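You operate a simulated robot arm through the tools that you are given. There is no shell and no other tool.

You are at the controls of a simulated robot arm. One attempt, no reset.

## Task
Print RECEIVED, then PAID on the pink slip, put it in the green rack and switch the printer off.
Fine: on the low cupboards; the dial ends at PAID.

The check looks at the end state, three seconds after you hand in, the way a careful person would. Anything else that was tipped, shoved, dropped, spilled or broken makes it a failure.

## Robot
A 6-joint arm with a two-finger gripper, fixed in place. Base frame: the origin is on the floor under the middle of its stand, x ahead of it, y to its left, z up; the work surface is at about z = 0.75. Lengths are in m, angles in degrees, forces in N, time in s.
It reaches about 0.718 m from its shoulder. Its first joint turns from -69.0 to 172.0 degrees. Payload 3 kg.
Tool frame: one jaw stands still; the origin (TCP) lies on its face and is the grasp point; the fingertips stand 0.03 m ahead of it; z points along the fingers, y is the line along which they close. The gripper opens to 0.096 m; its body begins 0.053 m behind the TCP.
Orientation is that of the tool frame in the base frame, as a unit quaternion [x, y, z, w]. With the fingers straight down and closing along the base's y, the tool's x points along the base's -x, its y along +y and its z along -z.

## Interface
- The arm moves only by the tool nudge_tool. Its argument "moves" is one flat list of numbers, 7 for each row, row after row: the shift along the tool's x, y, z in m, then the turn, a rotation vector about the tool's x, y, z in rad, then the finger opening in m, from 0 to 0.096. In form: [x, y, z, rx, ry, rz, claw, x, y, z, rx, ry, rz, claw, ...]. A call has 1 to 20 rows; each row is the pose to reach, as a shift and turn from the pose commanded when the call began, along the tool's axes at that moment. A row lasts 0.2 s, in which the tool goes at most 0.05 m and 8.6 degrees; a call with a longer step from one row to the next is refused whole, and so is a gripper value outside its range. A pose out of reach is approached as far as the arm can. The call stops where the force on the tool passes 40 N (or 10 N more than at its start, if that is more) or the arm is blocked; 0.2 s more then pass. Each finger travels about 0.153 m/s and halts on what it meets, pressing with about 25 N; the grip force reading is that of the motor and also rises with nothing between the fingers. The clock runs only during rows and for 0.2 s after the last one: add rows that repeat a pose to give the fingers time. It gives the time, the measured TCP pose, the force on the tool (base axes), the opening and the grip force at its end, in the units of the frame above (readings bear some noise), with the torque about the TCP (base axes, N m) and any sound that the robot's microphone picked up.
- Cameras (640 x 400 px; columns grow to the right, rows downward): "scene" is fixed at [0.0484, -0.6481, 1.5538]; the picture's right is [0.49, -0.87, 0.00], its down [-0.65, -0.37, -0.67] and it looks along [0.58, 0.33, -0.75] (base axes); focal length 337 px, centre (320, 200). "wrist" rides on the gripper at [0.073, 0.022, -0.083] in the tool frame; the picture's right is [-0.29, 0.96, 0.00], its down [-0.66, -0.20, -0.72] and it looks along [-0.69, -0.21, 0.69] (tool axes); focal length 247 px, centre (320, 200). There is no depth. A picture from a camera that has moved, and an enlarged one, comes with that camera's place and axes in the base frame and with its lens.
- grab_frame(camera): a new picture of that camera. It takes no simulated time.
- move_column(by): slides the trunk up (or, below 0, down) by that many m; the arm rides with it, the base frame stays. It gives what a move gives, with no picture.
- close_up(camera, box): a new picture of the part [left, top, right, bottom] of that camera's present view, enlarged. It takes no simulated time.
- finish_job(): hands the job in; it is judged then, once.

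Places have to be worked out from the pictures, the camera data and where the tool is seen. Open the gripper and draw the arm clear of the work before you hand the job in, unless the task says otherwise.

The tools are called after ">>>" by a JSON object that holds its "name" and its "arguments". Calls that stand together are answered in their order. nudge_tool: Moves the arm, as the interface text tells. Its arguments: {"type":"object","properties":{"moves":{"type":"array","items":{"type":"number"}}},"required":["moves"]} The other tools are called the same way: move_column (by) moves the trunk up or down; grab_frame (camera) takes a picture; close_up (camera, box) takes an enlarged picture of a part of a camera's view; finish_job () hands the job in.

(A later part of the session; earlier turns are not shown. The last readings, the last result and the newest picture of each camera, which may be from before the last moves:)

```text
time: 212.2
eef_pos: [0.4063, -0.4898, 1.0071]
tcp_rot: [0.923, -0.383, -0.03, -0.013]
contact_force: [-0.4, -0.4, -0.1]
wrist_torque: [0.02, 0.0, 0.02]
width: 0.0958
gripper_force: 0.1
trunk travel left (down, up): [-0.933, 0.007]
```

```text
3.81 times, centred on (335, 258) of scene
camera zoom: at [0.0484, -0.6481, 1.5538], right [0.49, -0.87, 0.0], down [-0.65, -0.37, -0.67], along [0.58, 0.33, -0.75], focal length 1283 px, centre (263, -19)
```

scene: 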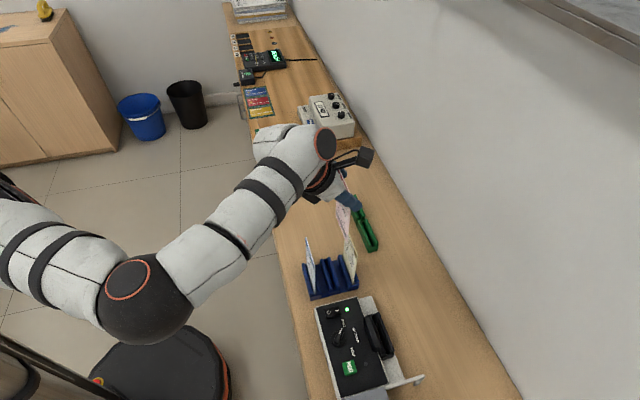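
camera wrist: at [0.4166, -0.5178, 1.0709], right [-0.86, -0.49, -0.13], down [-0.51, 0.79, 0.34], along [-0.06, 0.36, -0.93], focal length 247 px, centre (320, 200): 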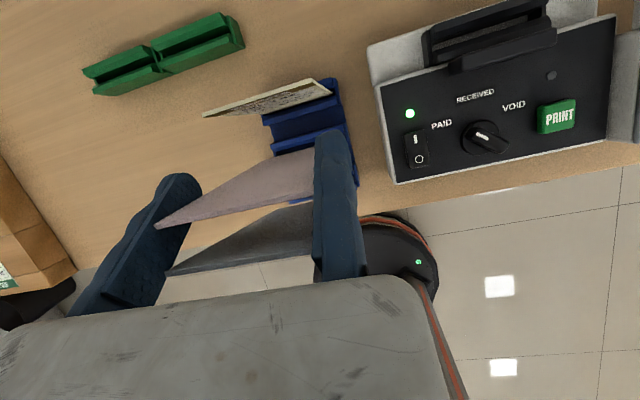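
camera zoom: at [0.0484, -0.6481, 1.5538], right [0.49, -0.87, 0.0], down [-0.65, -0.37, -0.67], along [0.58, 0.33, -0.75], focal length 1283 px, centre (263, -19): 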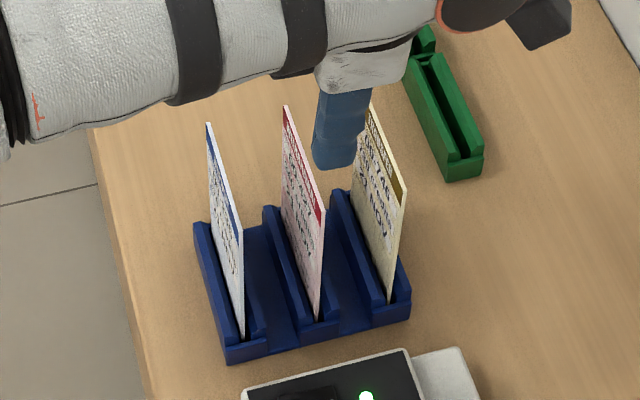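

All three slips stand upright. I now tilt to 47° while lowering slightly to z≈0.97, above the slips.

>>> {"name": "nudge_tool", "arguments": {"moves": [0.0004, 0, 0.0053, 0, 0.1262, 0, 0.096, 0.0007, 0, 0.0105, 0, 0.2523, 0, 0.096, 0.0011, 0, 0.0158, 0, 0.3785, 0, 0.096, 0.0014, 0, 0.0211, 0, 0.5046, 0, 0.096, 0.0018, 0, 0.0264, 0, 0.6308, 0, 0.096, 0.0021, 0, 0.0316, 0, 0.757, 0, 0.096, 0.0025, 0, 0.0369, 0, 0.883, 0, 0.096]}}

>>> {"name": "close_up", "arguments": {"camera": "wrist", "box": [160, 110, 360, 270]}}

>>> {"name": "close_up", "arguments": {"camera": "scene", "box": [290, 205, 380, 310]}}

```text
time: 213.8
eef_pos: [0.4071, -0.4892, 0.9723]
tcp_rot: [0.848, -0.352, 0.368, 0.151]
contact_force: [-0.7, 0.4, 0.4]
wrist_torque: [-0.01, -0.01, 0.01]
width: 0.096
gripper_force: 0.1
trunk travel left (down, up): [-0.933, 0.007]
```

```text
2.50 times, centred on (260, 190) of wrist
camera zoom: at [0.3836, -0.4965, 1.0807], right [-0.82, -0.53, -0.22], down [-0.55, 0.84, 0.01], along [0.17, 0.13, -0.98], focal length 617 px, centre (470, 225)
```

zoom: 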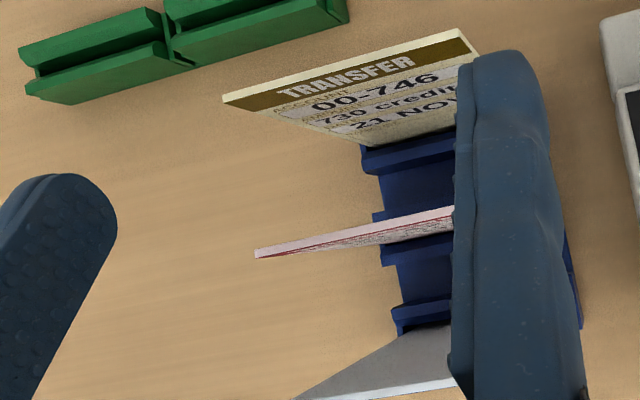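

```text
3.81 times, centred on (335, 258) of scene
camera zoom: at [0.0484, -0.6481, 1.5538], right [0.49, -0.87, 0.0], down [-0.65, -0.37, -0.67], along [0.58, 0.33, -0.75], focal length 1283 px, centre (263, -19)
```

zoom: 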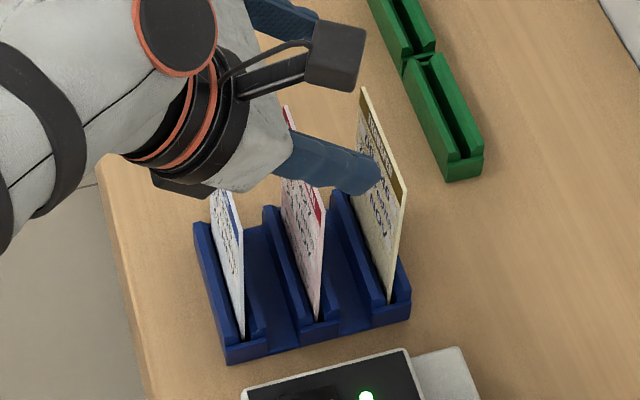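

Tilt 47° reached. Clearances to DEPOSIT work out to about 2 cm. I lower to grip height in two steps.

>>> {"name": "move_column", "arguments": {"by": -0.045}}

>>> {"name": "close_up", "arguments": {"camera": "scene", "box": [290, 215, 370, 300]}}

>>> {"name": "move_column", "arguments": {"by": -0.026}}

>>> {"name": "close_up", "arguments": {"camera": "wrist", "box": [120, 110, 360, 290]}}

>>> {"name": "close_up", "arguments": {"camera": "scene", "box": [290, 215, 370, 300]}}

```text
time: 214.7
eef_pos: [0.4085, -0.4894, 0.9258]
tcp_rot: [0.848, -0.352, 0.367, 0.152]
contact_force: [-0.4, 0.2, -0.7]
wrist_torque: [0.0, 0.01, -0.02]
width: 0.0962
gripper_force: 0.0
trunk travel left (down, up): [-0.888, 0.052]
```

```text
4.71 times, centred on (330, 258) of scene
camera zoom: at [0.0484, -0.6481, 1.5538], right [0.49, -0.87, 0.0], down [-0.65, -0.37, -0.67], along [0.58, 0.33, -0.75], focal length 1585 px, centre (273, -71)
```

zoom: 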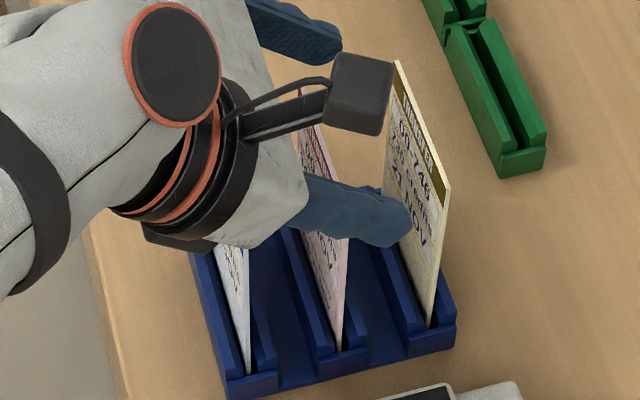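

```text
time: 215.4
eef_pos: [0.4068, -0.4894, 0.9003]
tcp_rot: [0.848, -0.351, 0.367, 0.151]
contact_force: [0.5, 0.0, 0.3]
wrist_torque: [0.02, 0.02, -0.02]
width: 0.0959
gripper_force: 0.0
trunk travel left (down, up): [-0.862, 0.078]
```

```text
2.22 times, centred on (240, 200) of wrist
camera zoom: at [0.3839, -0.4968, 1.0095], right [-0.82, -0.53, -0.21], down [-0.55, 0.84, 0.01], along [0.17, 0.13, -0.98], focal length 549 px, centre (498, 200)
```

zoom: 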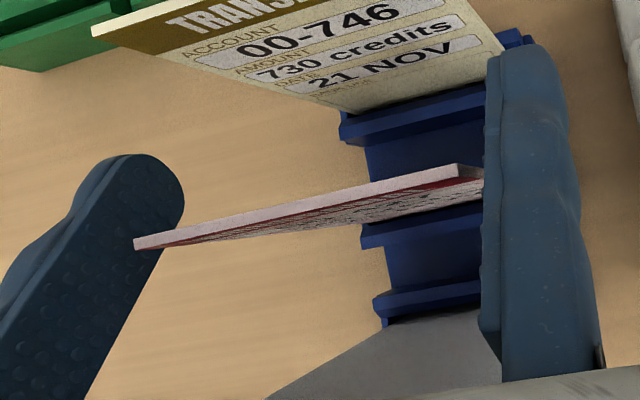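

```text
4.71 times, centred on (330, 258) of scene
camera zoom: at [0.0484, -0.6481, 1.5538], right [0.49, -0.87, 0.0], down [-0.65, -0.37, -0.67], along [0.58, 0.33, -0.75], focal length 1585 px, centre (273, -71)
```

zoom: 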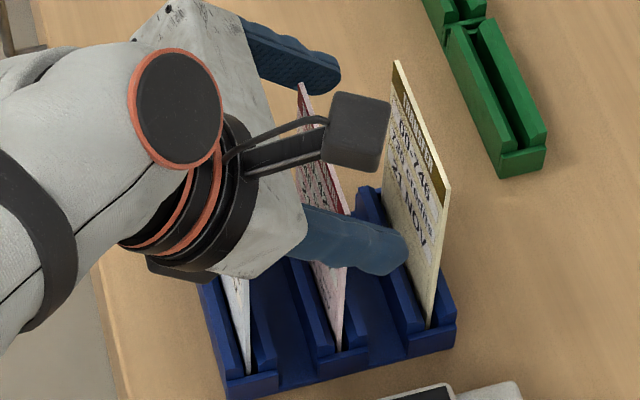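

Only the pink slip is within the pads. I bring the fixed jaw in and close.

>>> {"name": "nudge_tool", "arguments": {"moves": [0, -0.003, 0, 0, 0, 0, 0.096, 0, -0.0065, 0, 0, 0, 0, 0.096, 0, -0.0065, 0, 0, 0, 0, 0.085, 0, -0.0065, 0, 0, 0, 0, 0.06, 0, -0.0065, 0, 0, 0, 0, 0.06, 0, -0.0065, 0, 0, 0, 0, 0.06]}}

>>> {"name": "move_column", "arguments": {"by": 0.03}}

>>> {"name": "close_up", "arguments": {"camera": "scene", "box": [290, 215, 370, 300]}}

>>> {"name": "close_up", "arguments": {"camera": "wrist", "box": [120, 110, 360, 290]}}

```text
time: 216.8
eef_pos: [0.4113, -0.4852, 0.9001]
tcp_rot: [0.849, -0.351, 0.366, 0.151]
contact_force: [0.0, -0.2, 0.9]
wrist_torque: [0.01, -0.06, 0.03]
width: 0.0779
gripper_force: 24.2
trunk travel left (down, up): [-0.862, 0.078]
```

```text
time: 217.6
eef_pos: [0.4122, -0.4849, 0.9305]
tcp_rot: [0.849, -0.351, 0.366, 0.15]
contact_force: [-0.3, 0.5, 0.6]
wrist_torque: [-0.03, -0.01, -0.02]
width: 0.0782
gripper_force: 24.7
trunk travel left (down, up): [-0.892, 0.048]
```

```text
4.71 times, centred on (330, 258) of scene
camera zoom: at [0.0484, -0.6481, 1.5538], right [0.49, -0.87, 0.0], down [-0.65, -0.37, -0.67], along [0.58, 0.33, -0.75], focal length 1585 px, centre (273, -71)
```

zoom: 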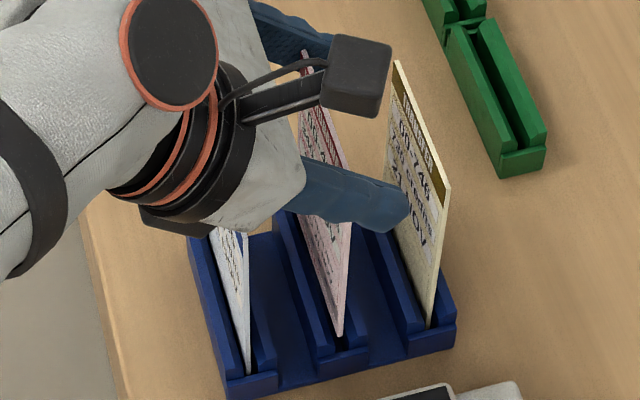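

```text
2.22 times, centred on (240, 200) of wrist
camera zoom: at [0.3883, -0.4931, 1.0395], right [-0.82, -0.53, -0.21], down [-0.55, 0.84, 0.02], along [0.17, 0.13, -0.98], focal length 549 px, centre (498, 200)
```

zoom: 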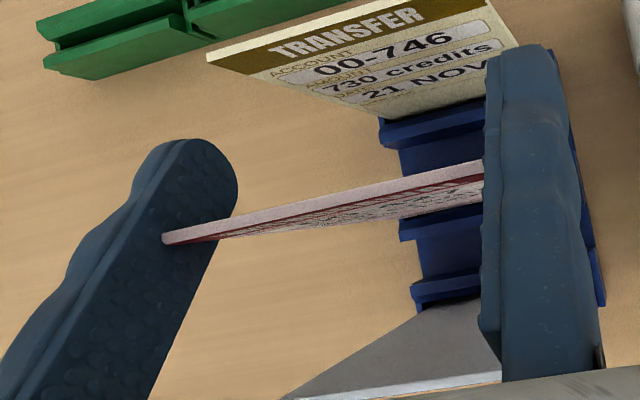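

Only the pink slip came up. I raise further and take the route around the yellow slip's near end.

>>> {"name": "move_column", "arguments": {"by": 0.046}}

>>> {"name": "nudge_tool", "arguments": {"moves": [0.0069, 0.024, 0.0073, 0, 0, 0, 0.06, 0.0137, 0.0485, 0.0146, 0, 0, 0, 0.06, 0.0178, 0.088, 0.0189, 0, 0, 0, 0.06]}}

>>> {"name": "close_up", "arguments": {"camera": "scene", "box": [290, 205, 410, 320]}}

```text
time: 218.5
eef_pos: [0.4125, -0.4857, 0.9756]
tcp_rot: [0.848, -0.351, 0.366, 0.151]
contact_force: [0.2, -0.4, 0.9]
wrist_torque: [-0.02, -0.03, -0.02]
width: 0.0781
gripper_force: 24.8
trunk travel left (down, up): [-0.938, 0.002]
```

```text
time: 219.3
eef_pos: [0.3666, -0.568, 0.9762]
tcp_rot: [0.848, -0.352, 0.366, 0.151]
contact_force: [0.2, 0.7, 0.1]
wrist_torque: [-0.02, -0.03, 0.01]
width: 0.078
gripper_force: 25.0
trunk travel left (down, up): [-0.938, 0.002]
```

```text
3.48 times, centred on (350, 262) of scene
camera zoom: at [0.0484, -0.6481, 1.5538], right [0.49, -0.87, 0.0], down [-0.65, -0.37, -0.67], along [0.58, 0.33, -0.75], focal length 1172 px, centre (216, -17)
```

zoom: 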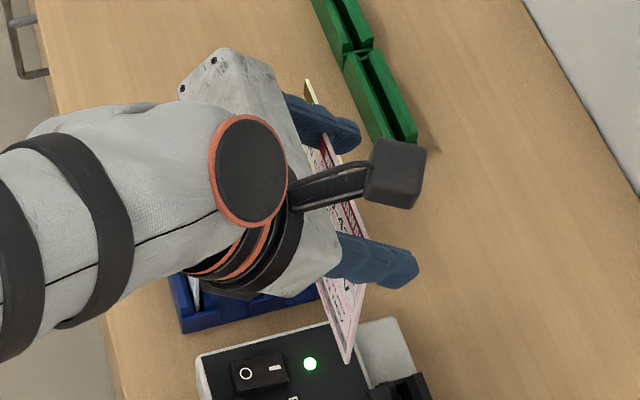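

Cleared. Now outward past the yellow slip's end and along toward the green rack.

>>> {"name": "nudge_tool", "arguments": {"moves": [0.022, 0, 0.0233, 0, 0, 0, 0.06, 0.0439, 0, 0.0465, 0, 0, 0, 0.06, 0.0493, -0.045, 0.0524, 0, 0, 0, 0.06, 0.0548, -0.09, 0.0582, 0, 0, 0, 0.06, 0.0602, -0.135, 0.0641, 0, 0, 0, 0.06]}}

>>> {"name": "close_up", "arguments": {"camera": "wrist", "box": [160, 110, 360, 230]}}

>>> {"name": "grab_frame", "arguments": {"camera": "scene"}}

```text
time: 220.5
eef_pos: [0.5275, -0.5327, 0.9755]
tcp_rot: [0.848, -0.351, 0.366, 0.152]
contact_force: [-1.3, 0.4, -0.6]
wrist_torque: [-0.01, 0.08, -0.05]
width: 0.0778
gripper_force: 24.5
trunk travel left (down, up): [-0.938, 0.002]
```

```text
3.20 times, centred on (260, 170) of wrist
camera zoom: at [0.5045, -0.5404, 1.0854], right [-0.82, -0.53, -0.21], down [-0.55, 0.84, 0.02], along [0.17, 0.13, -0.98], focal length 790 px, centre (512, 296)
```

zoom: 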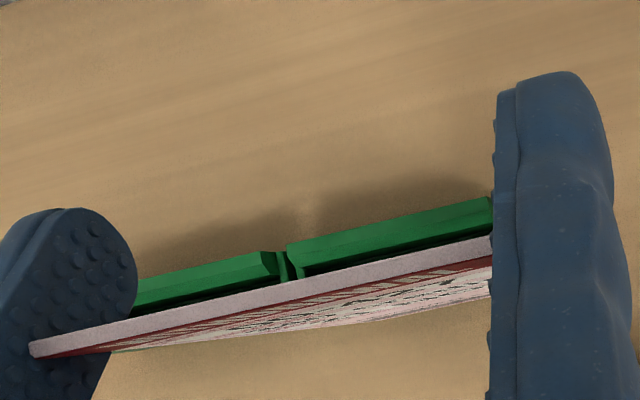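

```text
taken
```

scene: 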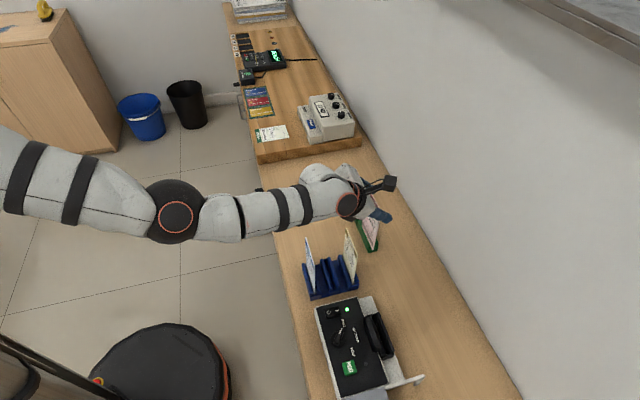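

On course. I measure the slip's foot and the green slot again from here.

>>> {"name": "close_up", "arguments": {"camera": "scene", "box": [335, 185, 405, 265]}}

```text
5.00 times, centred on (370, 225) of scene
camera zoom: at [0.0484, -0.6481, 1.5538], right [0.49, -0.87, 0.0], down [-0.65, -0.37, -0.67], along [0.58, 0.33, -0.75], focal length 1684 px, centre (70, 75)
```

zoom: 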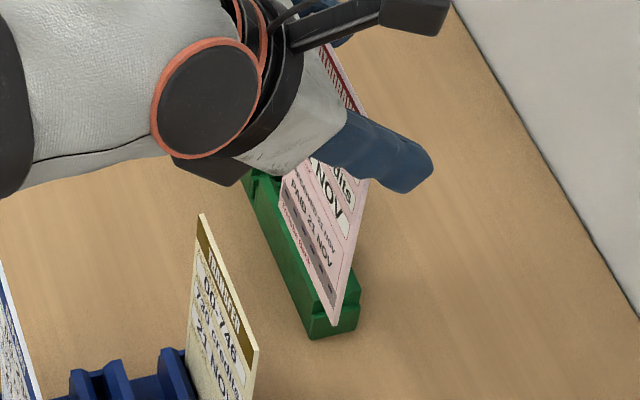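

The slip hangs vertical with its foot at v≈0.749. I shift the trunk/arm balance by 12 cm for better reach: arm up, trunk down.

>>> {"name": "nudge_tool", "arguments": {"moves": [0.0291, 0, -0.0274, 0, 0, 0, 0.06, 0.0582, 0, -0.0549, 0, 0, 0, 0.06, 0.0873, 0, -0.0823, 0, 0, 0, 0.06]}}

>>> {"name": "move_column", "arguments": {"by": -0.1}}

>>> {"name": "nudge_tool", "arguments": {"moves": [0.0057, -0.0164, 0.006, 0, 0, 0, 0.06, 0.0113, -0.0328, 0.012, 0, 0, 0, 0.06, 0.017, -0.0492, 0.018, 0, 0, 0, 0.06, 0.017, -0.0492, 0.018, 0, 0, 0, 0.06]}}

>>> {"name": "close_up", "arguments": {"camera": "scene", "box": [335, 185, 405, 265]}}

>>> {"name": "close_up", "arguments": {"camera": "wrist", "box": [160, 110, 360, 230]}}

```text
time: 221.3
eef_pos: [0.5238, -0.5305, 1.0978]
tcp_rot: [0.848, -0.352, 0.366, 0.151]
contact_force: [-0.2, -0.1, -0.9]
wrist_torque: [-0.01, -0.01, -0.01]
width: 0.0779
gripper_force: 25.1
trunk travel left (down, up): [-0.938, 0.002]
```

```text
time: 222.6
eef_pos: [0.526, -0.5302, 0.9962]
tcp_rot: [0.848, -0.351, 0.366, 0.151]
contact_force: [-0.4, 0.1, -1.0]
wrist_torque: [0.03, -0.03, -0.02]
width: 0.0779
gripper_force: 24.6
trunk travel left (down, up): [-0.838, 0.102]
```

```text
time: 223.6
eef_pos: [0.5645, -0.5188, 0.9976]
tcp_rot: [0.849, -0.35, 0.366, 0.148]
contact_force: [0.0, 0.6, -1.2]
wrist_torque: [-0.02, 0.02, 0.01]
width: 0.0778
gripper_force: 25.0
out of reach, approached as far as the arm can: row 3, 4
trunk travel left (down, up): [-0.838, 0.102]
```

```text
5.00 times, centred on (370, 225) of scene
camera zoom: at [0.0484, -0.6481, 1.5538], right [0.49, -0.87, 0.0], down [-0.65, -0.37, -0.67], along [0.58, 0.33, -0.75], focal length 1684 px, centre (70, 75)
```

zoom: 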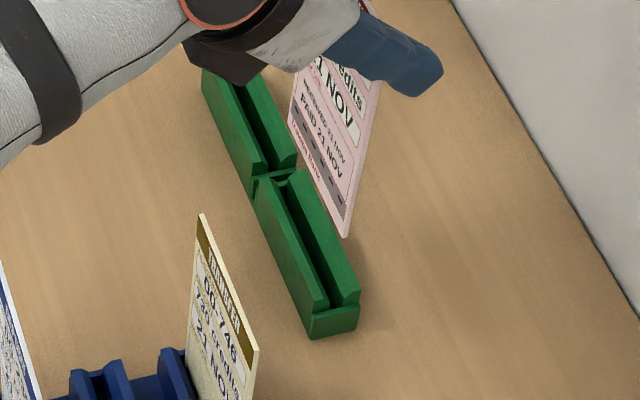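

```text
3.20 times, centred on (260, 170) of wrist
camera zoom: at [0.5403, -0.528, 1.1074], right [-0.81, -0.54, -0.22], down [-0.55, 0.83, 0.02], along [0.17, 0.14, -0.98], focal length 790 px, centre (512, 296)
```

zoom: 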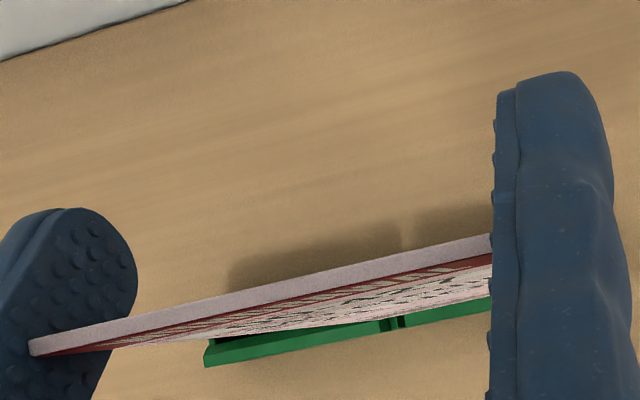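

Still about 1.3 cm short even at 47°. I look at the arm's posture to see what limits it.

>>> {"name": "grab_frame", "arguments": {"camera": "scene"}}

```text
taken
```

scene: 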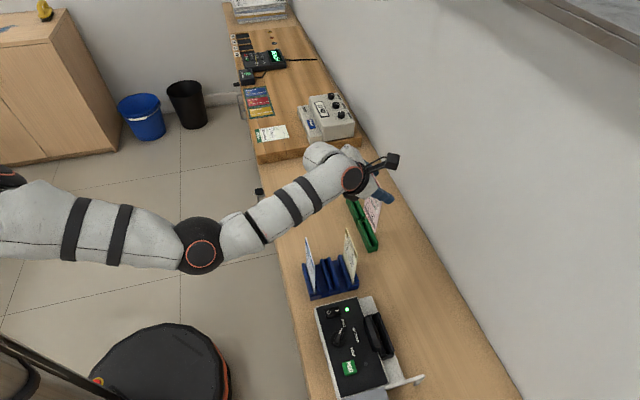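

The arm is close to its usable extension here. I try to creep toward the target in small steps to see how far it really goes at this trunk height.

>>> {"name": "nudge_tool", "arguments": {"moves": [0.0014, -0.002, 0.0015, 0, 0, 0, 0.06, 0.0021, -0.004, 0.0022, 0, 0, 0, 0.06, 0.0027, -0.006, 0.0029, 0, 0, 0, 0.06]}}

```text
time: 224.4
eef_pos: [0.564, -0.5212, 1.0014]
tcp_rot: [0.849, -0.35, 0.367, 0.149]
contact_force: [0.2, 0.2, 0.8]
wrist_torque: [-0.02, -0.02, 0.01]
width: 0.0781
gripper_force: 25.1
out of reach, approached as far as the arm can: row 1, 2, 3
trunk travel left (down, up): [-0.838, 0.102]
```

No further at this height. I raise the trunk again by 0.10, lower the arm correspondingly, and test the reach there.

>>> {"name": "move_column", "arguments": {"by": 0.1}}

>>> {"name": "nudge_tool", "arguments": {"moves": [-0.0338, 0.02, 0.0201, 0, 0, 0, 0.06, -0.0629, 0.02, 0.0475, 0, 0, 0, 0.06, -0.092, 0.02, 0.0749, 0, 0, 0, 0.06, -0.088, 0, 0.0772, 0, 0, 0, 0.06, -0.0828, -0.0115, 0.0827, 0, 0, 0, 0.06, -0.0828, -0.0115, 0.0827, 0, 0, 0, 0.06]}}

```text
time: 225.7
eef_pos: [0.5646, -0.5213, 1.101]
tcp_rot: [0.849, -0.351, 0.366, 0.149]
contact_force: [0.3, 0.0, 0.0]
wrist_torque: [0.0, 0.0, -0.01]
width: 0.0779
gripper_force: 25.0
trunk travel left (down, up): [-0.938, 0.002]
```

```text
time: 227.1
eef_pos: [0.5543, -0.5294, 0.9852]
tcp_rot: [0.85, -0.348, 0.368, 0.145]
contact_force: [-0.2, 0.2, -0.6]
wrist_torque: [-0.04, 0.0, 0.01]
width: 0.078
gripper_force: 25.0
out of reach, approached as far as the arm can: row 4, 5, 6
trunk travel left (down, up): [-0.938, 0.002]
```

The limit seems to be about 0.767 m from the base axis at any tilt. Leaning the slip about 8°, foot outward, lets its foot reach the slot while the gripper stays within reach. Afterwards I can set it upright with a fingertip grip. I tilt 8° more and move to that position.

>>> {"name": "nudge_tool", "arguments": {"moves": [-0.0021, -0.009, -0.0021, -0.0049, 0.0472, 0.0008, 0.06, -0.0043, -0.018, -0.0043, -0.0097, 0.0944, 0.0016, 0.06, -0.0064, -0.027, -0.0064, -0.0146, 0.1416, 0.0024, 0.06, -0.0064, -0.027, -0.0064, -0.0146, 0.1416, 0.0024, 0.06]}}

>>> {"name": "close_up", "arguments": {"camera": "scene", "box": [335, 185, 405, 265]}}

>>> {"name": "close_up", "arguments": {"camera": "wrist", "box": [160, 110, 360, 230]}}

```text
time: 228.1
eef_pos: [0.5538, -0.5353, 0.9799]
tcp_rot: [0.823, -0.336, 0.428, 0.163]
contact_force: [-0.1, 0.1, 0.4]
wrist_torque: [0.0, 0.03, 0.0]
width: 0.078
gripper_force: 25.2
out of reach, approached as far as the arm can: row 1, 2, 3, 4
trunk travel left (down, up): [-0.938, 0.002]
```

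```text
5.00 times, centred on (370, 225) of scene
camera zoom: at [0.0484, -0.6481, 1.5538], right [0.49, -0.87, 0.0], down [-0.65, -0.37, -0.67], along [0.58, 0.33, -0.75], focal length 1684 px, centre (70, 75)
```

zoom: 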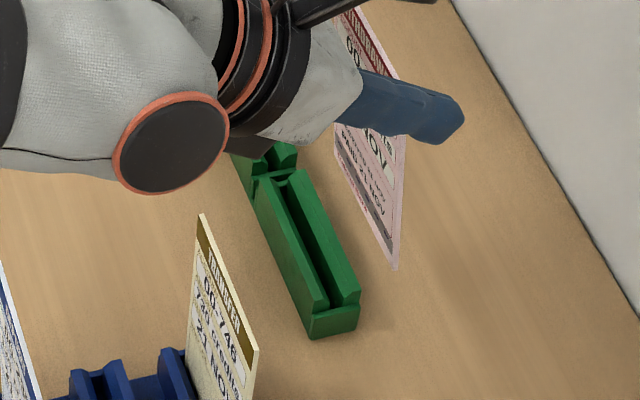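

```text
3.20 times, centred on (260, 170) of wrist
camera zoom: at [0.5181, -0.5342, 1.0875], right [-0.78, -0.57, -0.26], down [-0.56, 0.82, -0.11], along [0.28, 0.05, -0.96], focal length 790 px, centre (512, 296)
```

zoom: 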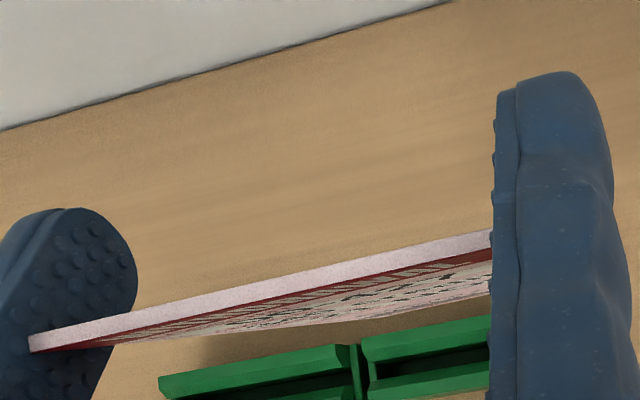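

At this trunk height the limit falls in the other direction; a lower trunk gave more x. I pull back, raise the arm 15 cm, lower the trunk 15 cm and restore the exact orientation.

>>> {"name": "nudge_tool", "arguments": {"moves": [0.0262, 0.0024, -0.028, -0.0069, 0.001, -0.001, 0.06, 0.0524, 0.0048, -0.0559, -0.0138, 0.0019, -0.002, 0.06, 0.0786, 0.0072, -0.0839, -0.0207, 0.0029, -0.003, 0.06, 0.1048, 0.0096, -0.1118, -0.0276, 0.0038, -0.004, 0.06]}}

>>> {"name": "move_column", "arguments": {"by": -0.15}}

```text
time: 229.1
eef_pos: [0.518, -0.5268, 1.127]
tcp_rot: [0.816, -0.355, 0.413, 0.193]
contact_force: [2.3, 5.7, 5.4]
wrist_torque: [0.06, 0.2, -0.16]
width: 0.078
gripper_force: 24.7
out of reach, approached as far as the arm can: row 1, 2, 3
trunk travel left (down, up): [-0.938, 0.002]
```

```text
time: 230.9
eef_pos: [0.5254, -0.5198, 0.9829]
tcp_rot: [0.816, -0.347, 0.42, 0.192]
contact_force: [-0.2, 0.8, 0.6]
wrist_torque: [0.04, 0.05, 0.04]
width: 0.0779
gripper_force: 24.8
trunk travel left (down, up): [-0.788, 0.152]
```

The arm moved briskly there; I check the slip and posture.

>>> {"name": "grab_frame", "arguments": {"camera": "scene"}}

>>> {"name": "close_up", "arguments": {"camera": "wrist", "box": [120, 90, 400, 250]}}

>>> {"name": "nudge_tool", "arguments": {"moves": [0, 0, 0, 0, 0, 0, 0.06]}}

```text
taken
```

scene: 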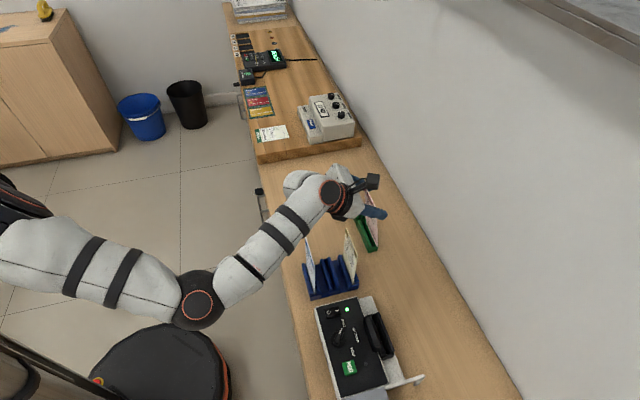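

```text
2.29 times, centred on (260, 170) of wrist
camera zoom: at [0.4917, -0.5137, 1.0887], right [-0.81, -0.54, -0.22], down [-0.52, 0.84, -0.13], along [0.26, 0.01, -0.97], focal length 564 px, centre (457, 269)
```

zoom: 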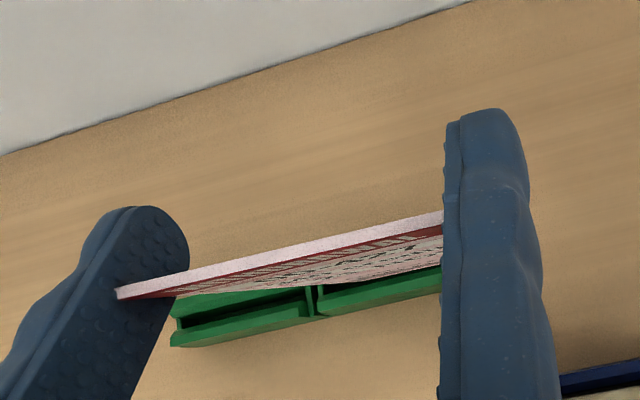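

```text
time: 231.3
eef_pos: [0.5241, -0.5208, 0.9813]
tcp_rot: [0.817, -0.347, 0.42, 0.192]
contact_force: [-0.1, -0.1, 0.1]
wrist_torque: [0.0, -0.01, 0.02]
width: 0.0783
gripper_force: 25.3
trunk travel left (down, up): [-0.788, 0.152]
```

All fine. I correct the small orientation error and move to the leaning-insert position over the green slot.

>>> {"name": "nudge_tool", "arguments": {"moves": [0.0057, -0.0142, 0.0029, 0.0123, -0.0015, 0.0005, 0.06, 0.0113, -0.0283, 0.0058, 0.0247, -0.0029, 0.0009, 0.06, 0.017, -0.0425, 0.0087, 0.037, -0.0044, 0.0014, 0.06, 0.017, -0.0425, 0.0087, 0.037, -0.0044, 0.0014, 0.06]}}

>>> {"name": "close_up", "arguments": {"camera": "scene", "box": [335, 185, 405, 265]}}

>>> {"name": "close_up", "arguments": {"camera": "wrist", "box": [120, 90, 400, 250]}}

```text
time: 232.3
eef_pos: [0.5507, -0.5133, 0.9958]
tcp_rot: [0.822, -0.338, 0.425, 0.171]
contact_force: [0.1, -0.1, -0.7]
wrist_torque: [-0.01, 0.0, 0.0]
width: 0.0779
gripper_force: 25.3
out of reach, approached as far as the arm can: row 1, 2, 3, 4
trunk travel left (down, up): [-0.788, 0.152]
```

```text
5.00 times, centred on (370, 225) of scene
camera zoom: at [0.0484, -0.6481, 1.5538], right [0.49, -0.87, 0.0], down [-0.65, -0.37, -0.67], along [0.58, 0.33, -0.75], focal length 1684 px, centre (70, 75)
```

zoom: 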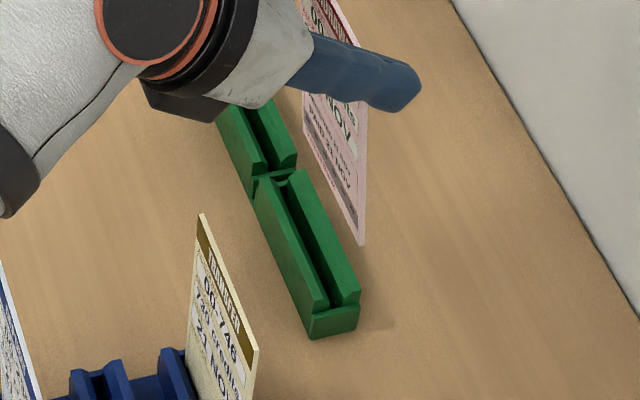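

```text
2.29 times, centred on (260, 170) of wrist
camera zoom: at [0.5159, -0.5111, 1.1013], right [-0.79, -0.56, -0.24], down [-0.55, 0.83, -0.12], along [0.27, 0.04, -0.96], focal length 564 px, centre (457, 269)
```

zoom: 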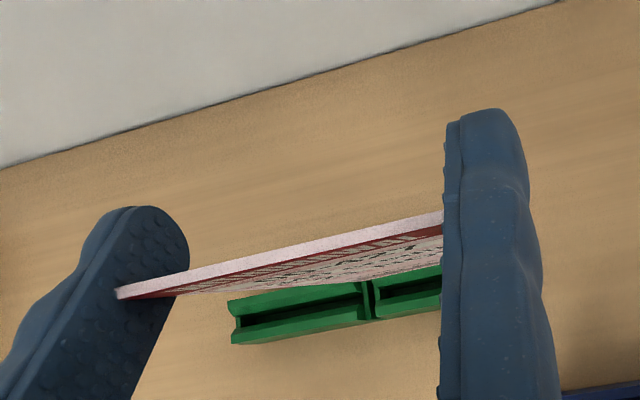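

A larger tilt costs reach, so the better way is a grip near the fingertips at about 38°, which places the slip further out. For that I regrip in the blue slot. First I restore the trunk height and the 46.7° tilt at a safe spot.

>>> {"name": "move_column", "arguments": {"by": 0.15}}

>>> {"name": "nudge_tool", "arguments": {"moves": [-0.035, 0.0079, 0.0241, -0.0027, -0.0343, 0.0002, 0.06, -0.0699, 0.0158, 0.0482, -0.0053, -0.0685, 0.0003, 0.06, -0.1049, 0.0236, 0.0723, -0.008, -0.1028, 0.0005, 0.06, -0.1398, 0.0315, 0.0964, -0.0106, -0.137, 0.0006, 0.06]}}

>>> {"name": "grab_frame", "arguments": {"camera": "scene"}}

```text
time: 234.0
eef_pos: [0.5512, -0.513, 1.1441]
tcp_rot: [0.822, -0.339, 0.424, 0.172]
contact_force: [0.2, -0.4, 0.1]
wrist_torque: [0.01, 0.0, 0.03]
width: 0.0779
gripper_force: 24.5
trunk travel left (down, up): [-0.938, 0.002]
```

```text
time: 235.0
eef_pos: [0.5287, -0.5322, 0.9725]
tcp_rot: [0.847, -0.353, 0.366, 0.153]
contact_force: [0.7, 0.3, -0.8]
wrist_torque: [0.0, 0.01, 0.01]
width: 0.0778
gripper_force: 25.0
trunk travel left (down, up): [-0.938, 0.002]
```

```text
taken
```

scene: 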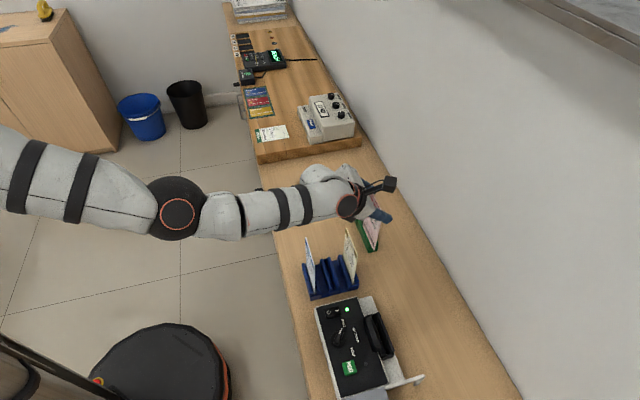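

Back at the safe spot. I retrace the route around the yellow slip to the empty blue slot.

>>> {"name": "nudge_tool", "arguments": {"moves": [-0.0055, 0.0445, -0.0058, 0, 0, 0, 0.06, -0.011, 0.0925, -0.0116, 0, 0, 0, 0.06, -0.0165, 0.1375, -0.0174, 0, 0, 0, 0.06, -0.0391, 0.1375, -0.0414, 0, 0, 0, 0.06, -0.0618, 0.1375, -0.0654, 0, 0, 0, 0.06, -0.0659, 0.0975, -0.0698, 0, 0, 0, 0.06, -0.0741, 0.0655, -0.0785, 0, 0, 0, 0.06, -0.08, 0.048, -0.0847, 0, 0, 0, 0.06]}}

>>> {"name": "close_up", "arguments": {"camera": "scene", "box": [290, 205, 390, 310]}}

>>> {"name": "close_up", "arguments": {"camera": "wrist", "box": [160, 110, 360, 270]}}

```text
time: 236.8
eef_pos: [0.4104, -0.4834, 0.9739]
tcp_rot: [0.848, -0.352, 0.366, 0.153]
contact_force: [0.1, -0.2, -0.1]
wrist_torque: [0.02, -0.03, 0.0]
width: 0.0779
gripper_force: 25.0
trunk travel left (down, up): [-0.938, 0.002]
```

```text
3.81 times, centred on (340, 258) of scene
camera zoom: at [0.0484, -0.6481, 1.5538], right [0.49, -0.87, 0.0], down [-0.65, -0.37, -0.67], along [0.58, 0.33, -0.75], focal length 1283 px, centre (244, -19)
```

zoom: 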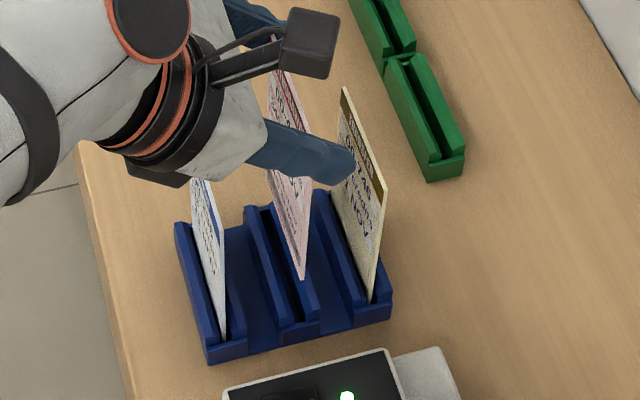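

```text
2.50 times, centred on (260, 190) of wrist
camera zoom: at [0.3866, -0.4913, 1.0834], right [-0.82, -0.53, -0.21], down [-0.55, 0.84, 0.01], along [0.17, 0.13, -0.98], focal length 617 px, centre (470, 225)
```

zoom: 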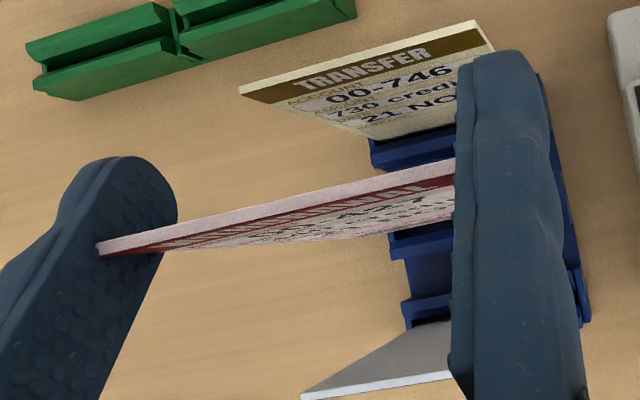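

Over the slot again: foot at v≈0.635. I trim by 2 mm along the rack and half a degree, then lower in.

>>> {"name": "nudge_tool", "arguments": {"moves": [0, -0.001, 0, 0, -0.005, 0, 0.06, 0, -0.002, 0, 0, -0.01, 0, 0.06, 0, -0.002, 0, 0, -0.01, 0, 0.06]}}

>>> {"name": "move_column", "arguments": {"by": -0.05}}

>>> {"name": "move_column", "arguments": {"by": -0.012}}

>>> {"name": "move_column", "arguments": {"by": -0.006}}

```text
time: 237.6
eef_pos: [0.4117, -0.4825, 0.9734]
tcp_rot: [0.85, -0.352, 0.362, 0.151]
contact_force: [1.1, -1.0, 0.6]
wrist_torque: [-0.01, 0.0, 0.0]
width: 0.0781
gripper_force: 25.3
trunk travel left (down, up): [-0.938, 0.002]
```

```text
time: 238.6
eef_pos: [0.4117, -0.4831, 0.9226]
tcp_rot: [0.85, -0.353, 0.361, 0.151]
contact_force: [0.4, 0.0, -0.2]
wrist_torque: [-0.02, 0.0, -0.02]
width: 0.078
gripper_force: 24.6
trunk travel left (down, up): [-0.888, 0.052]
```

```text
time: 239.2
eef_pos: [0.4117, -0.4826, 0.9126]
tcp_rot: [0.85, -0.352, 0.362, 0.15]
contact_force: [0.2, -0.4, 0.3]
wrist_torque: [0.01, 0.02, 0.02]
width: 0.0782
gripper_force: 25.3
trunk travel left (down, up): [-0.876, 0.064]
```

```text
time: 239.7
eef_pos: [0.4118, -0.4823, 0.9052]
tcp_rot: [0.85, -0.352, 0.362, 0.151]
contact_force: [0.1, -0.4, -0.1]
wrist_torque: [-0.01, -0.02, 0.01]
width: 0.078
gripper_force: 25.2
trunk travel left (down, up): [-0.87, 0.07]
```

It passed the lip this time. I feel for the floor.

>>> {"name": "move_column", "arguments": {"by": -0.003}}

>>> {"name": "move_column", "arguments": {"by": -0.0015}}

>>> {"name": "move_column", "arguments": {"by": -0.0015}}

```text
time: 240.2
eef_pos: [0.4118, -0.4818, 0.9031]
tcp_rot: [0.85, -0.353, 0.361, 0.151]
contact_force: [0.0, -0.4, 0.6]
wrist_torque: [-0.01, -0.03, -0.03]
width: 0.0782
gripper_force: 24.8
trunk travel left (down, up): [-0.867, 0.073]
```

```text
time: 240.7
eef_pos: [0.4116, -0.4831, 0.9014]
tcp_rot: [0.85, -0.352, 0.362, 0.151]
contact_force: [0.5, 0.0, 1.3]
wrist_torque: [0.03, 0.0, -0.03]
width: 0.0782
gripper_force: 24.9
trunk travel left (down, up): [-0.866, 0.074]
```

```text
time: 241.2
eef_pos: [0.4114, -0.4829, 0.9016]
tcp_rot: [0.849, -0.352, 0.364, 0.151]
contact_force: [0.3, -1.4, 8.7]
wrist_torque: [0.01, -0.24, -0.07]
width: 0.0781
gripper_force: 25.3
trunk travel left (down, up): [-0.864, 0.076]
```

Floor contact. I relieve slightly and release gently.

>>> {"name": "move_column", "arguments": {"by": 0.0012}}

>>> {"name": "nudge_tool", "arguments": {"moves": [0, 0, 0, 0, 0, 0, 0.077, 0, 0, 0, 0, 0, 0, 0.079, 0, 0, 0, 0, 0, 0, 0.081, 0, 0, 0, 0, 0, 0, 0.085, 0, 0.001, 0, 0, 0, 0, 0.09, 0, 0.002, 0, 0, 0, 0, 0.096, 0, 0.005, 0, 0, 0, 0, 0.096, 0, 0.008, 0, 0, 0, 0, 0.096]}}

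>>> {"name": "close_up", "arguments": {"camera": "wrist", "box": [120, 110, 360, 290]}}

>>> {"name": "close_up", "arguments": {"camera": "scene", "box": [290, 215, 370, 300]}}

```text
time: 241.8
eef_pos: [0.4118, -0.4822, 0.9029]
tcp_rot: [0.85, -0.352, 0.361, 0.15]
contact_force: [1.1, -0.2, 5.9]
wrist_torque: [0.05, -0.27, -0.06]
width: 0.0777
gripper_force: 25.2
trunk travel left (down, up): [-0.865, 0.075]
```

```text
time: 243.6
eef_pos: [0.4064, -0.4881, 0.8994]
tcp_rot: [0.85, -0.352, 0.362, 0.149]
contact_force: [0.0, -0.4, -0.1]
wrist_torque: [-0.02, -0.01, 0.01]
width: 0.0961
gripper_force: 0.1
trunk travel left (down, up): [-0.865, 0.075]
```

```text
2.22 times, centred on (240, 200) of wrist
camera zoom: at [0.384, -0.497, 1.0097], right [-0.82, -0.53, -0.21], down [-0.55, 0.84, 0.03], along [0.16, 0.14, -0.98], focal length 549 px, centre (498, 200)
```

zoom: 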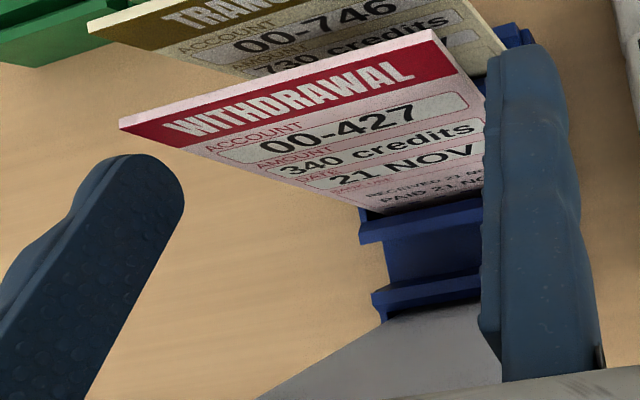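

```text
4.71 times, centred on (330, 258) of scene
camera zoom: at [0.0484, -0.6481, 1.5538], right [0.49, -0.87, 0.0], down [-0.65, -0.37, -0.67], along [0.58, 0.33, -0.75], focal length 1585 px, centre (273, -71)
```

zoom: 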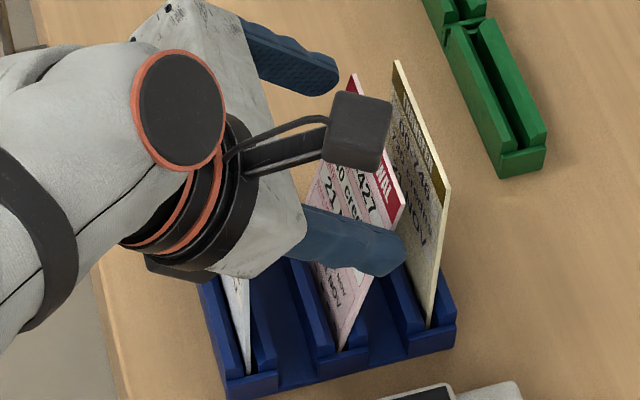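

This time it fell the other way and leans outward, which actually helps. I reposition the open jaws for a fingertip grip on it (tilt about 29°, slip near the tips), so that it will be upright at about 40° tilt.

>>> {"name": "nudge_tool", "arguments": {"moves": [0.0059, 0, 0.0014, 0, -0.103, 0, 0.096, 0.0119, 0, 0.0029, 0, -0.206, 0, 0.096, 0.0178, 0, 0.0043, 0, -0.309, 0, 0.096, 0.0178, 0, 0.0043, 0, -0.309, 0, 0.096]}}

>>> {"name": "close_up", "arguments": {"camera": "wrist", "box": [120, 90, 360, 270]}}

>>> {"name": "close_up", "arguments": {"camera": "scene", "box": [290, 215, 370, 300]}}

```text
time: 244.6
eef_pos: [0.418, -0.4991, 0.9094]
tcp_rot: [0.896, -0.371, 0.226, 0.094]
contact_force: [-0.8, 0.7, -0.2]
wrist_torque: [-0.02, 0.0, 0.01]
width: 0.0957
gripper_force: 0.1
trunk travel left (down, up): [-0.865, 0.075]
```

```text
2.22 times, centred on (240, 180) of wrist
camera zoom: at [0.4194, -0.532, 1.0178], right [-0.86, -0.49, -0.14], down [-0.51, 0.8, 0.32], along [-0.05, 0.35, -0.94], focal length 549 px, centre (498, 244)
```

zoom: 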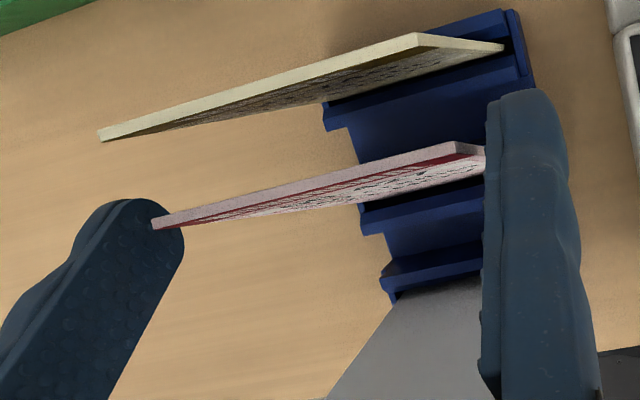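

```text
4.71 times, centred on (330, 258) of scene
camera zoom: at [0.0484, -0.6481, 1.5538], right [0.49, -0.87, 0.0], down [-0.65, -0.37, -0.67], along [0.58, 0.33, -0.75], focal length 1585 px, centre (273, -71)
```

zoom: 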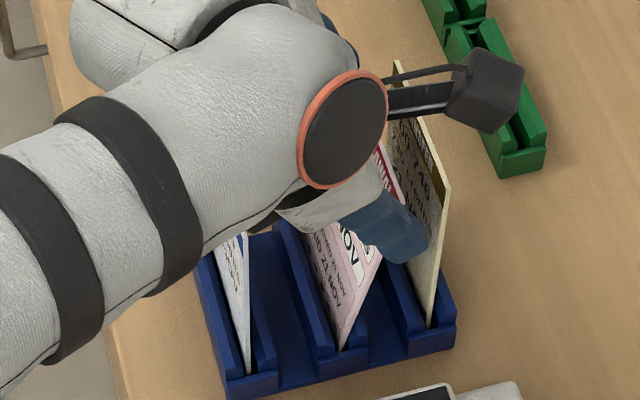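

The slip's top is at v≈0.661 and the pads' tips are at the right place, clear of both neighbours. I close on it.

>>> {"name": "nudge_tool", "arguments": {"moves": [0, -0.003, 0, 0, 0, 0, 0.096, 0, -0.0062, 0, 0, 0, 0, 0.096, 0, -0.0062, 0, 0, 0, 0, 0.085, 0, -0.0062, 0, 0, 0, 0, 0.06, 0, -0.0062, 0, 0, 0, 0, 0.06, 0, -0.0062, 0, 0, 0, 0, 0.06]}}

>>> {"name": "move_column", "arguments": {"by": 0.03}}

>>> {"name": "close_up", "arguments": {"camera": "scene", "box": [290, 215, 370, 300]}}

>>> {"name": "close_up", "arguments": {"camera": "wrist", "box": [120, 90, 360, 270]}}

```text
time: 245.9
eef_pos: [0.4232, -0.4948, 0.9097]
tcp_rot: [0.896, -0.371, 0.227, 0.094]
contact_force: [1.3, 0.3, 1.0]
wrist_torque: [0.03, -0.16, -0.06]
width: 0.0781
gripper_force: 25.3
trunk travel left (down, up): [-0.865, 0.075]
```

```text
time: 246.7
eef_pos: [0.4218, -0.4942, 0.9396]
tcp_rot: [0.895, -0.372, 0.226, 0.095]
contact_force: [0.4, 0.0, 0.0]
wrist_torque: [-0.04, -0.03, 0.0]
width: 0.0778
gripper_force: 25.4
trunk travel left (down, up): [-0.895, 0.045]
```

```text
4.71 times, centred on (330, 258) of scene
camera zoom: at [0.0484, -0.6481, 1.5538], right [0.49, -0.87, 0.0], down [-0.65, -0.37, -0.67], along [0.58, 0.33, -0.75], focal length 1585 px, centre (273, -71)
```

zoom: 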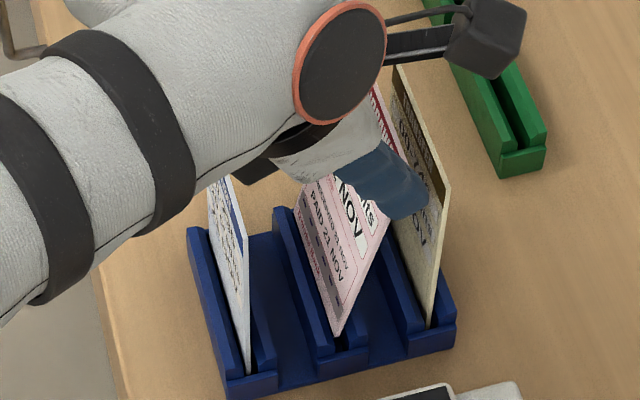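

```text
2.22 times, centred on (240, 180) of wrist
camera zoom: at [0.4238, -0.5273, 1.047], right [-0.86, -0.49, -0.14], down [-0.51, 0.8, 0.32], along [-0.05, 0.35, -0.94], focal length 549 px, centre (498, 244)
```

zoom: 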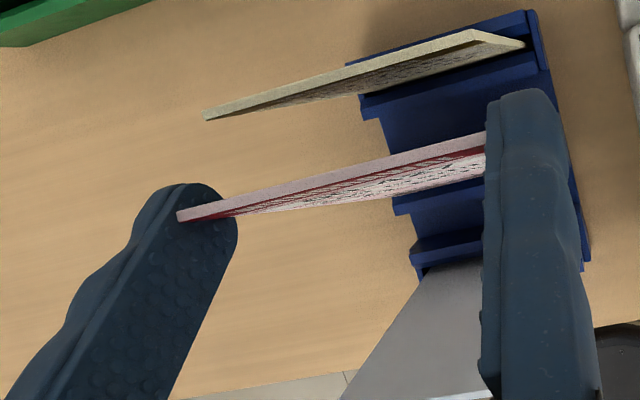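

Held by the fingertips, with both neighbours undisturbed. I raise and take the same route around the yellow slip, turning the slip upright (39.5° tilt) on the way.

>>> {"name": "move_column", "arguments": {"by": 0.043}}

>>> {"name": "nudge_tool", "arguments": {"moves": [0, 0.044, 0, 0, 0, 0, 0.06, 0, 0.088, 0, 0, 0, 0, 0.06, 0.0286, 0.088, 0.0154, 0, 0.098, 0, 0.06, 0.0572, 0.088, 0.0309, 0, 0.1955, 0, 0.06, 0.06, 0.043, 0.0324, 0, 0.1955, 0, 0.06, 0.063, -0.002, 0.034, 0, 0.1955, 0, 0.06, 0.066, -0.047, 0.0356, 0, 0.1955, 0, 0.06]}}

>>> {"name": "grab_frame", "arguments": {"camera": "scene"}}

>>> {"name": "close_up", "arguments": {"camera": "scene", "box": [335, 185, 405, 265]}}

```text
time: 247.6
eef_pos: [0.4231, -0.4951, 0.9818]
tcp_rot: [0.896, -0.371, 0.226, 0.094]
contact_force: [1.0, -0.6, -0.1]
wrist_torque: [-0.01, 0.06, -0.04]
width: 0.0781
gripper_force: 24.9
trunk travel left (down, up): [-0.938, 0.002]
```

```text
time: 249.2
eef_pos: [0.5108, -0.514, 0.9835]
tcp_rot: [0.87, -0.36, 0.312, 0.131]
contact_force: [-0.8, 0.6, -0.8]
wrist_torque: [0.0, 0.02, -0.03]
width: 0.078
gripper_force: 25.2
trunk travel left (down, up): [-0.938, 0.002]
```

```text
taken
```

scene: 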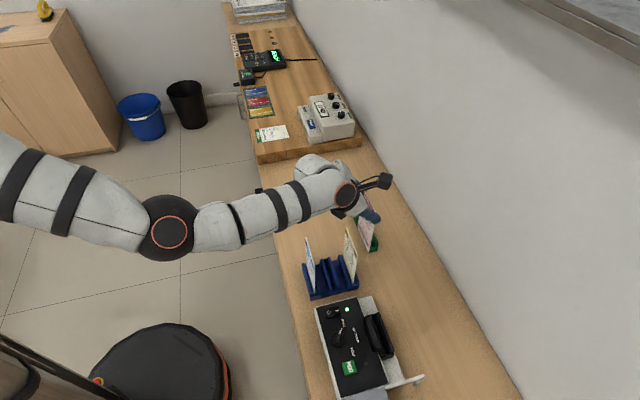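

```text
5.00 times, centred on (370, 225) of scene
camera zoom: at [0.0484, -0.6481, 1.5538], right [0.49, -0.87, 0.0], down [-0.65, -0.37, -0.67], along [0.58, 0.33, -0.75], focal length 1684 px, centre (70, 75)
```

zoom: 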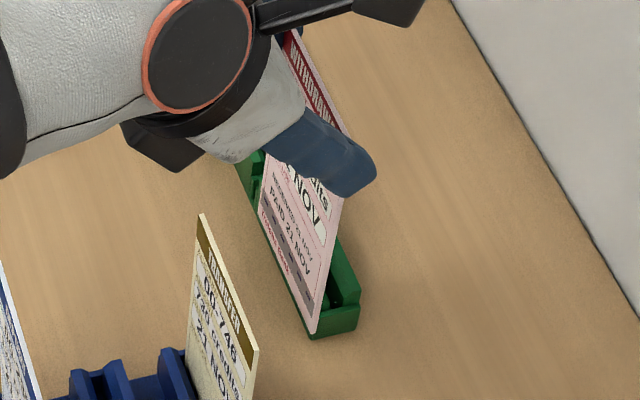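

Perfect: the slip hangs vertical with its foot 15 mm further out than the TCP. I raise 8 cm and go to the position over the green slot.

>>> {"name": "nudge_tool", "arguments": {"moves": [0.0259, -0.0153, -0.0132, 0, 0, 0, 0.06, 0.0518, -0.0305, -0.0265, 0, 0, 0, 0.06, 0.0777, -0.0458, -0.0397, 0, 0, 0, 0.06, 0.0777, -0.0458, -0.0397, 0, 0, 0, 0.06]}}

>>> {"name": "close_up", "arguments": {"camera": "scene", "box": [335, 175, 405, 255]}}

>>> {"name": "close_up", "arguments": {"camera": "wrist", "box": [160, 100, 360, 230]}}

```text
time: 250.2
eef_pos: [0.5625, -0.5085, 1.0636]
tcp_rot: [0.87, -0.359, 0.313, 0.127]
contact_force: [0.2, 0.3, 0.7]
wrist_torque: [-0.03, 0.0, -0.01]
width: 0.0778
gripper_force: 25.1
trunk travel left (down, up): [-0.938, 0.002]
```

```text
5.00 times, centred on (370, 215) of scene
camera zoom: at [0.0484, -0.6481, 1.5538], right [0.49, -0.87, 0.0], down [-0.65, -0.37, -0.67], along [0.58, 0.33, -0.75], focal length 1684 px, centre (70, 125)
```

zoom: 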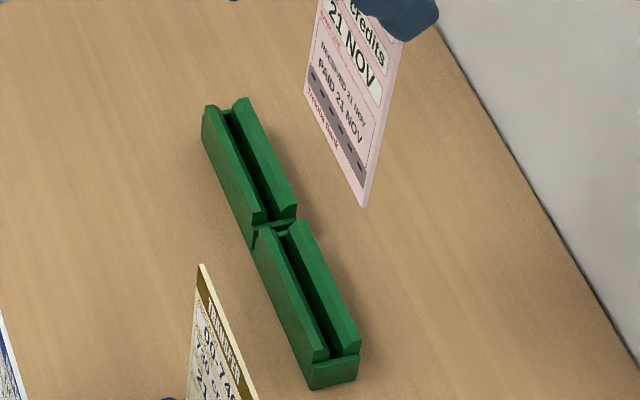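

```text
3.08 times, centred on (260, 165) of wrist
camera zoom: at [0.5488, -0.5264, 1.1741], right [-0.83, -0.52, -0.19], down [-0.54, 0.83, 0.14], along [0.09, 0.22, -0.97], focal length 760 px, centre (505, 308)
```

zoom: 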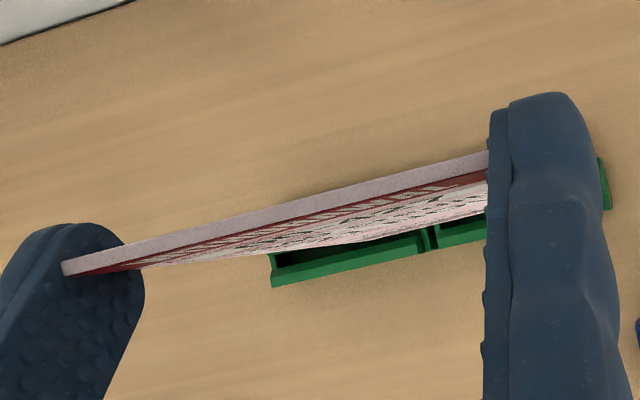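

No reach complaint. I read the settled position once more.

>>> {"name": "nudge_tool", "arguments": {"moves": [0, 0, 0, 0, 0, 0, 0.06, 0, 0, 0, 0, 0, 0, 0.06]}}

```text
time: 250.8
eef_pos: [0.5636, -0.5095, 1.0642]
tcp_rot: [0.87, -0.359, 0.313, 0.127]
contact_force: [-0.7, 0.1, -0.4]
wrist_torque: [0.03, 0.03, 0.01]
width: 0.078
gripper_force: 25.4
trunk travel left (down, up): [-0.938, 0.002]
```

I need about 5 mm more along the rack so the near edge clears the end lip. I try small steps.

>>> {"name": "nudge_tool", "arguments": {"moves": [0, -0.003, 0, 0, 0, 0, 0.06, 0, -0.0055, 0, 0, 0, 0, 0.06, 0, -0.0055, 0, 0, 0, 0, 0.06]}}

```text
time: 251.6
eef_pos: [0.5614, -0.5071, 1.0629]
tcp_rot: [0.87, -0.359, 0.312, 0.127]
contact_force: [0.5, 0.1, -0.1]
wrist_torque: [0.01, -0.02, 0.04]
width: 0.0781
gripper_force: 25.1
out of reach, approached as far as the arm can: row 1, 2, 3
trunk travel left (down, up): [-0.938, 0.002]
```

The limit behaves like a wrist-yaw limit, so a 2° yaw of the tool, well within the slot's play, should free the last millimetres. I apply it and approach again.

>>> {"name": "nudge_tool", "arguments": {"moves": [0.0005, 0, 0.0005, 0.0111, 0, -0.0135, 0.06, 0.0012, -0.002, 0.001, 0.0223, 0, -0.027, 0.06, 0.0025, -0.004, 0.002, 0.0223, 0, -0.027, 0.06, 0.0031, -0.0055, 0.0025, 0.0223, 0, -0.027, 0.06, 0.0031, -0.0055, 0.0025, 0.0223, 0, -0.027, 0.06]}}

```text
time: 252.8
eef_pos: [0.5686, -0.5048, 1.0639]
tcp_rot: [0.875, -0.345, 0.315, 0.125]
contact_force: [0.2, -0.2, -0.6]
wrist_torque: [0.04, 0.04, -0.02]
width: 0.0781
gripper_force: 25.1
trunk travel left (down, up): [-0.938, 0.002]
```

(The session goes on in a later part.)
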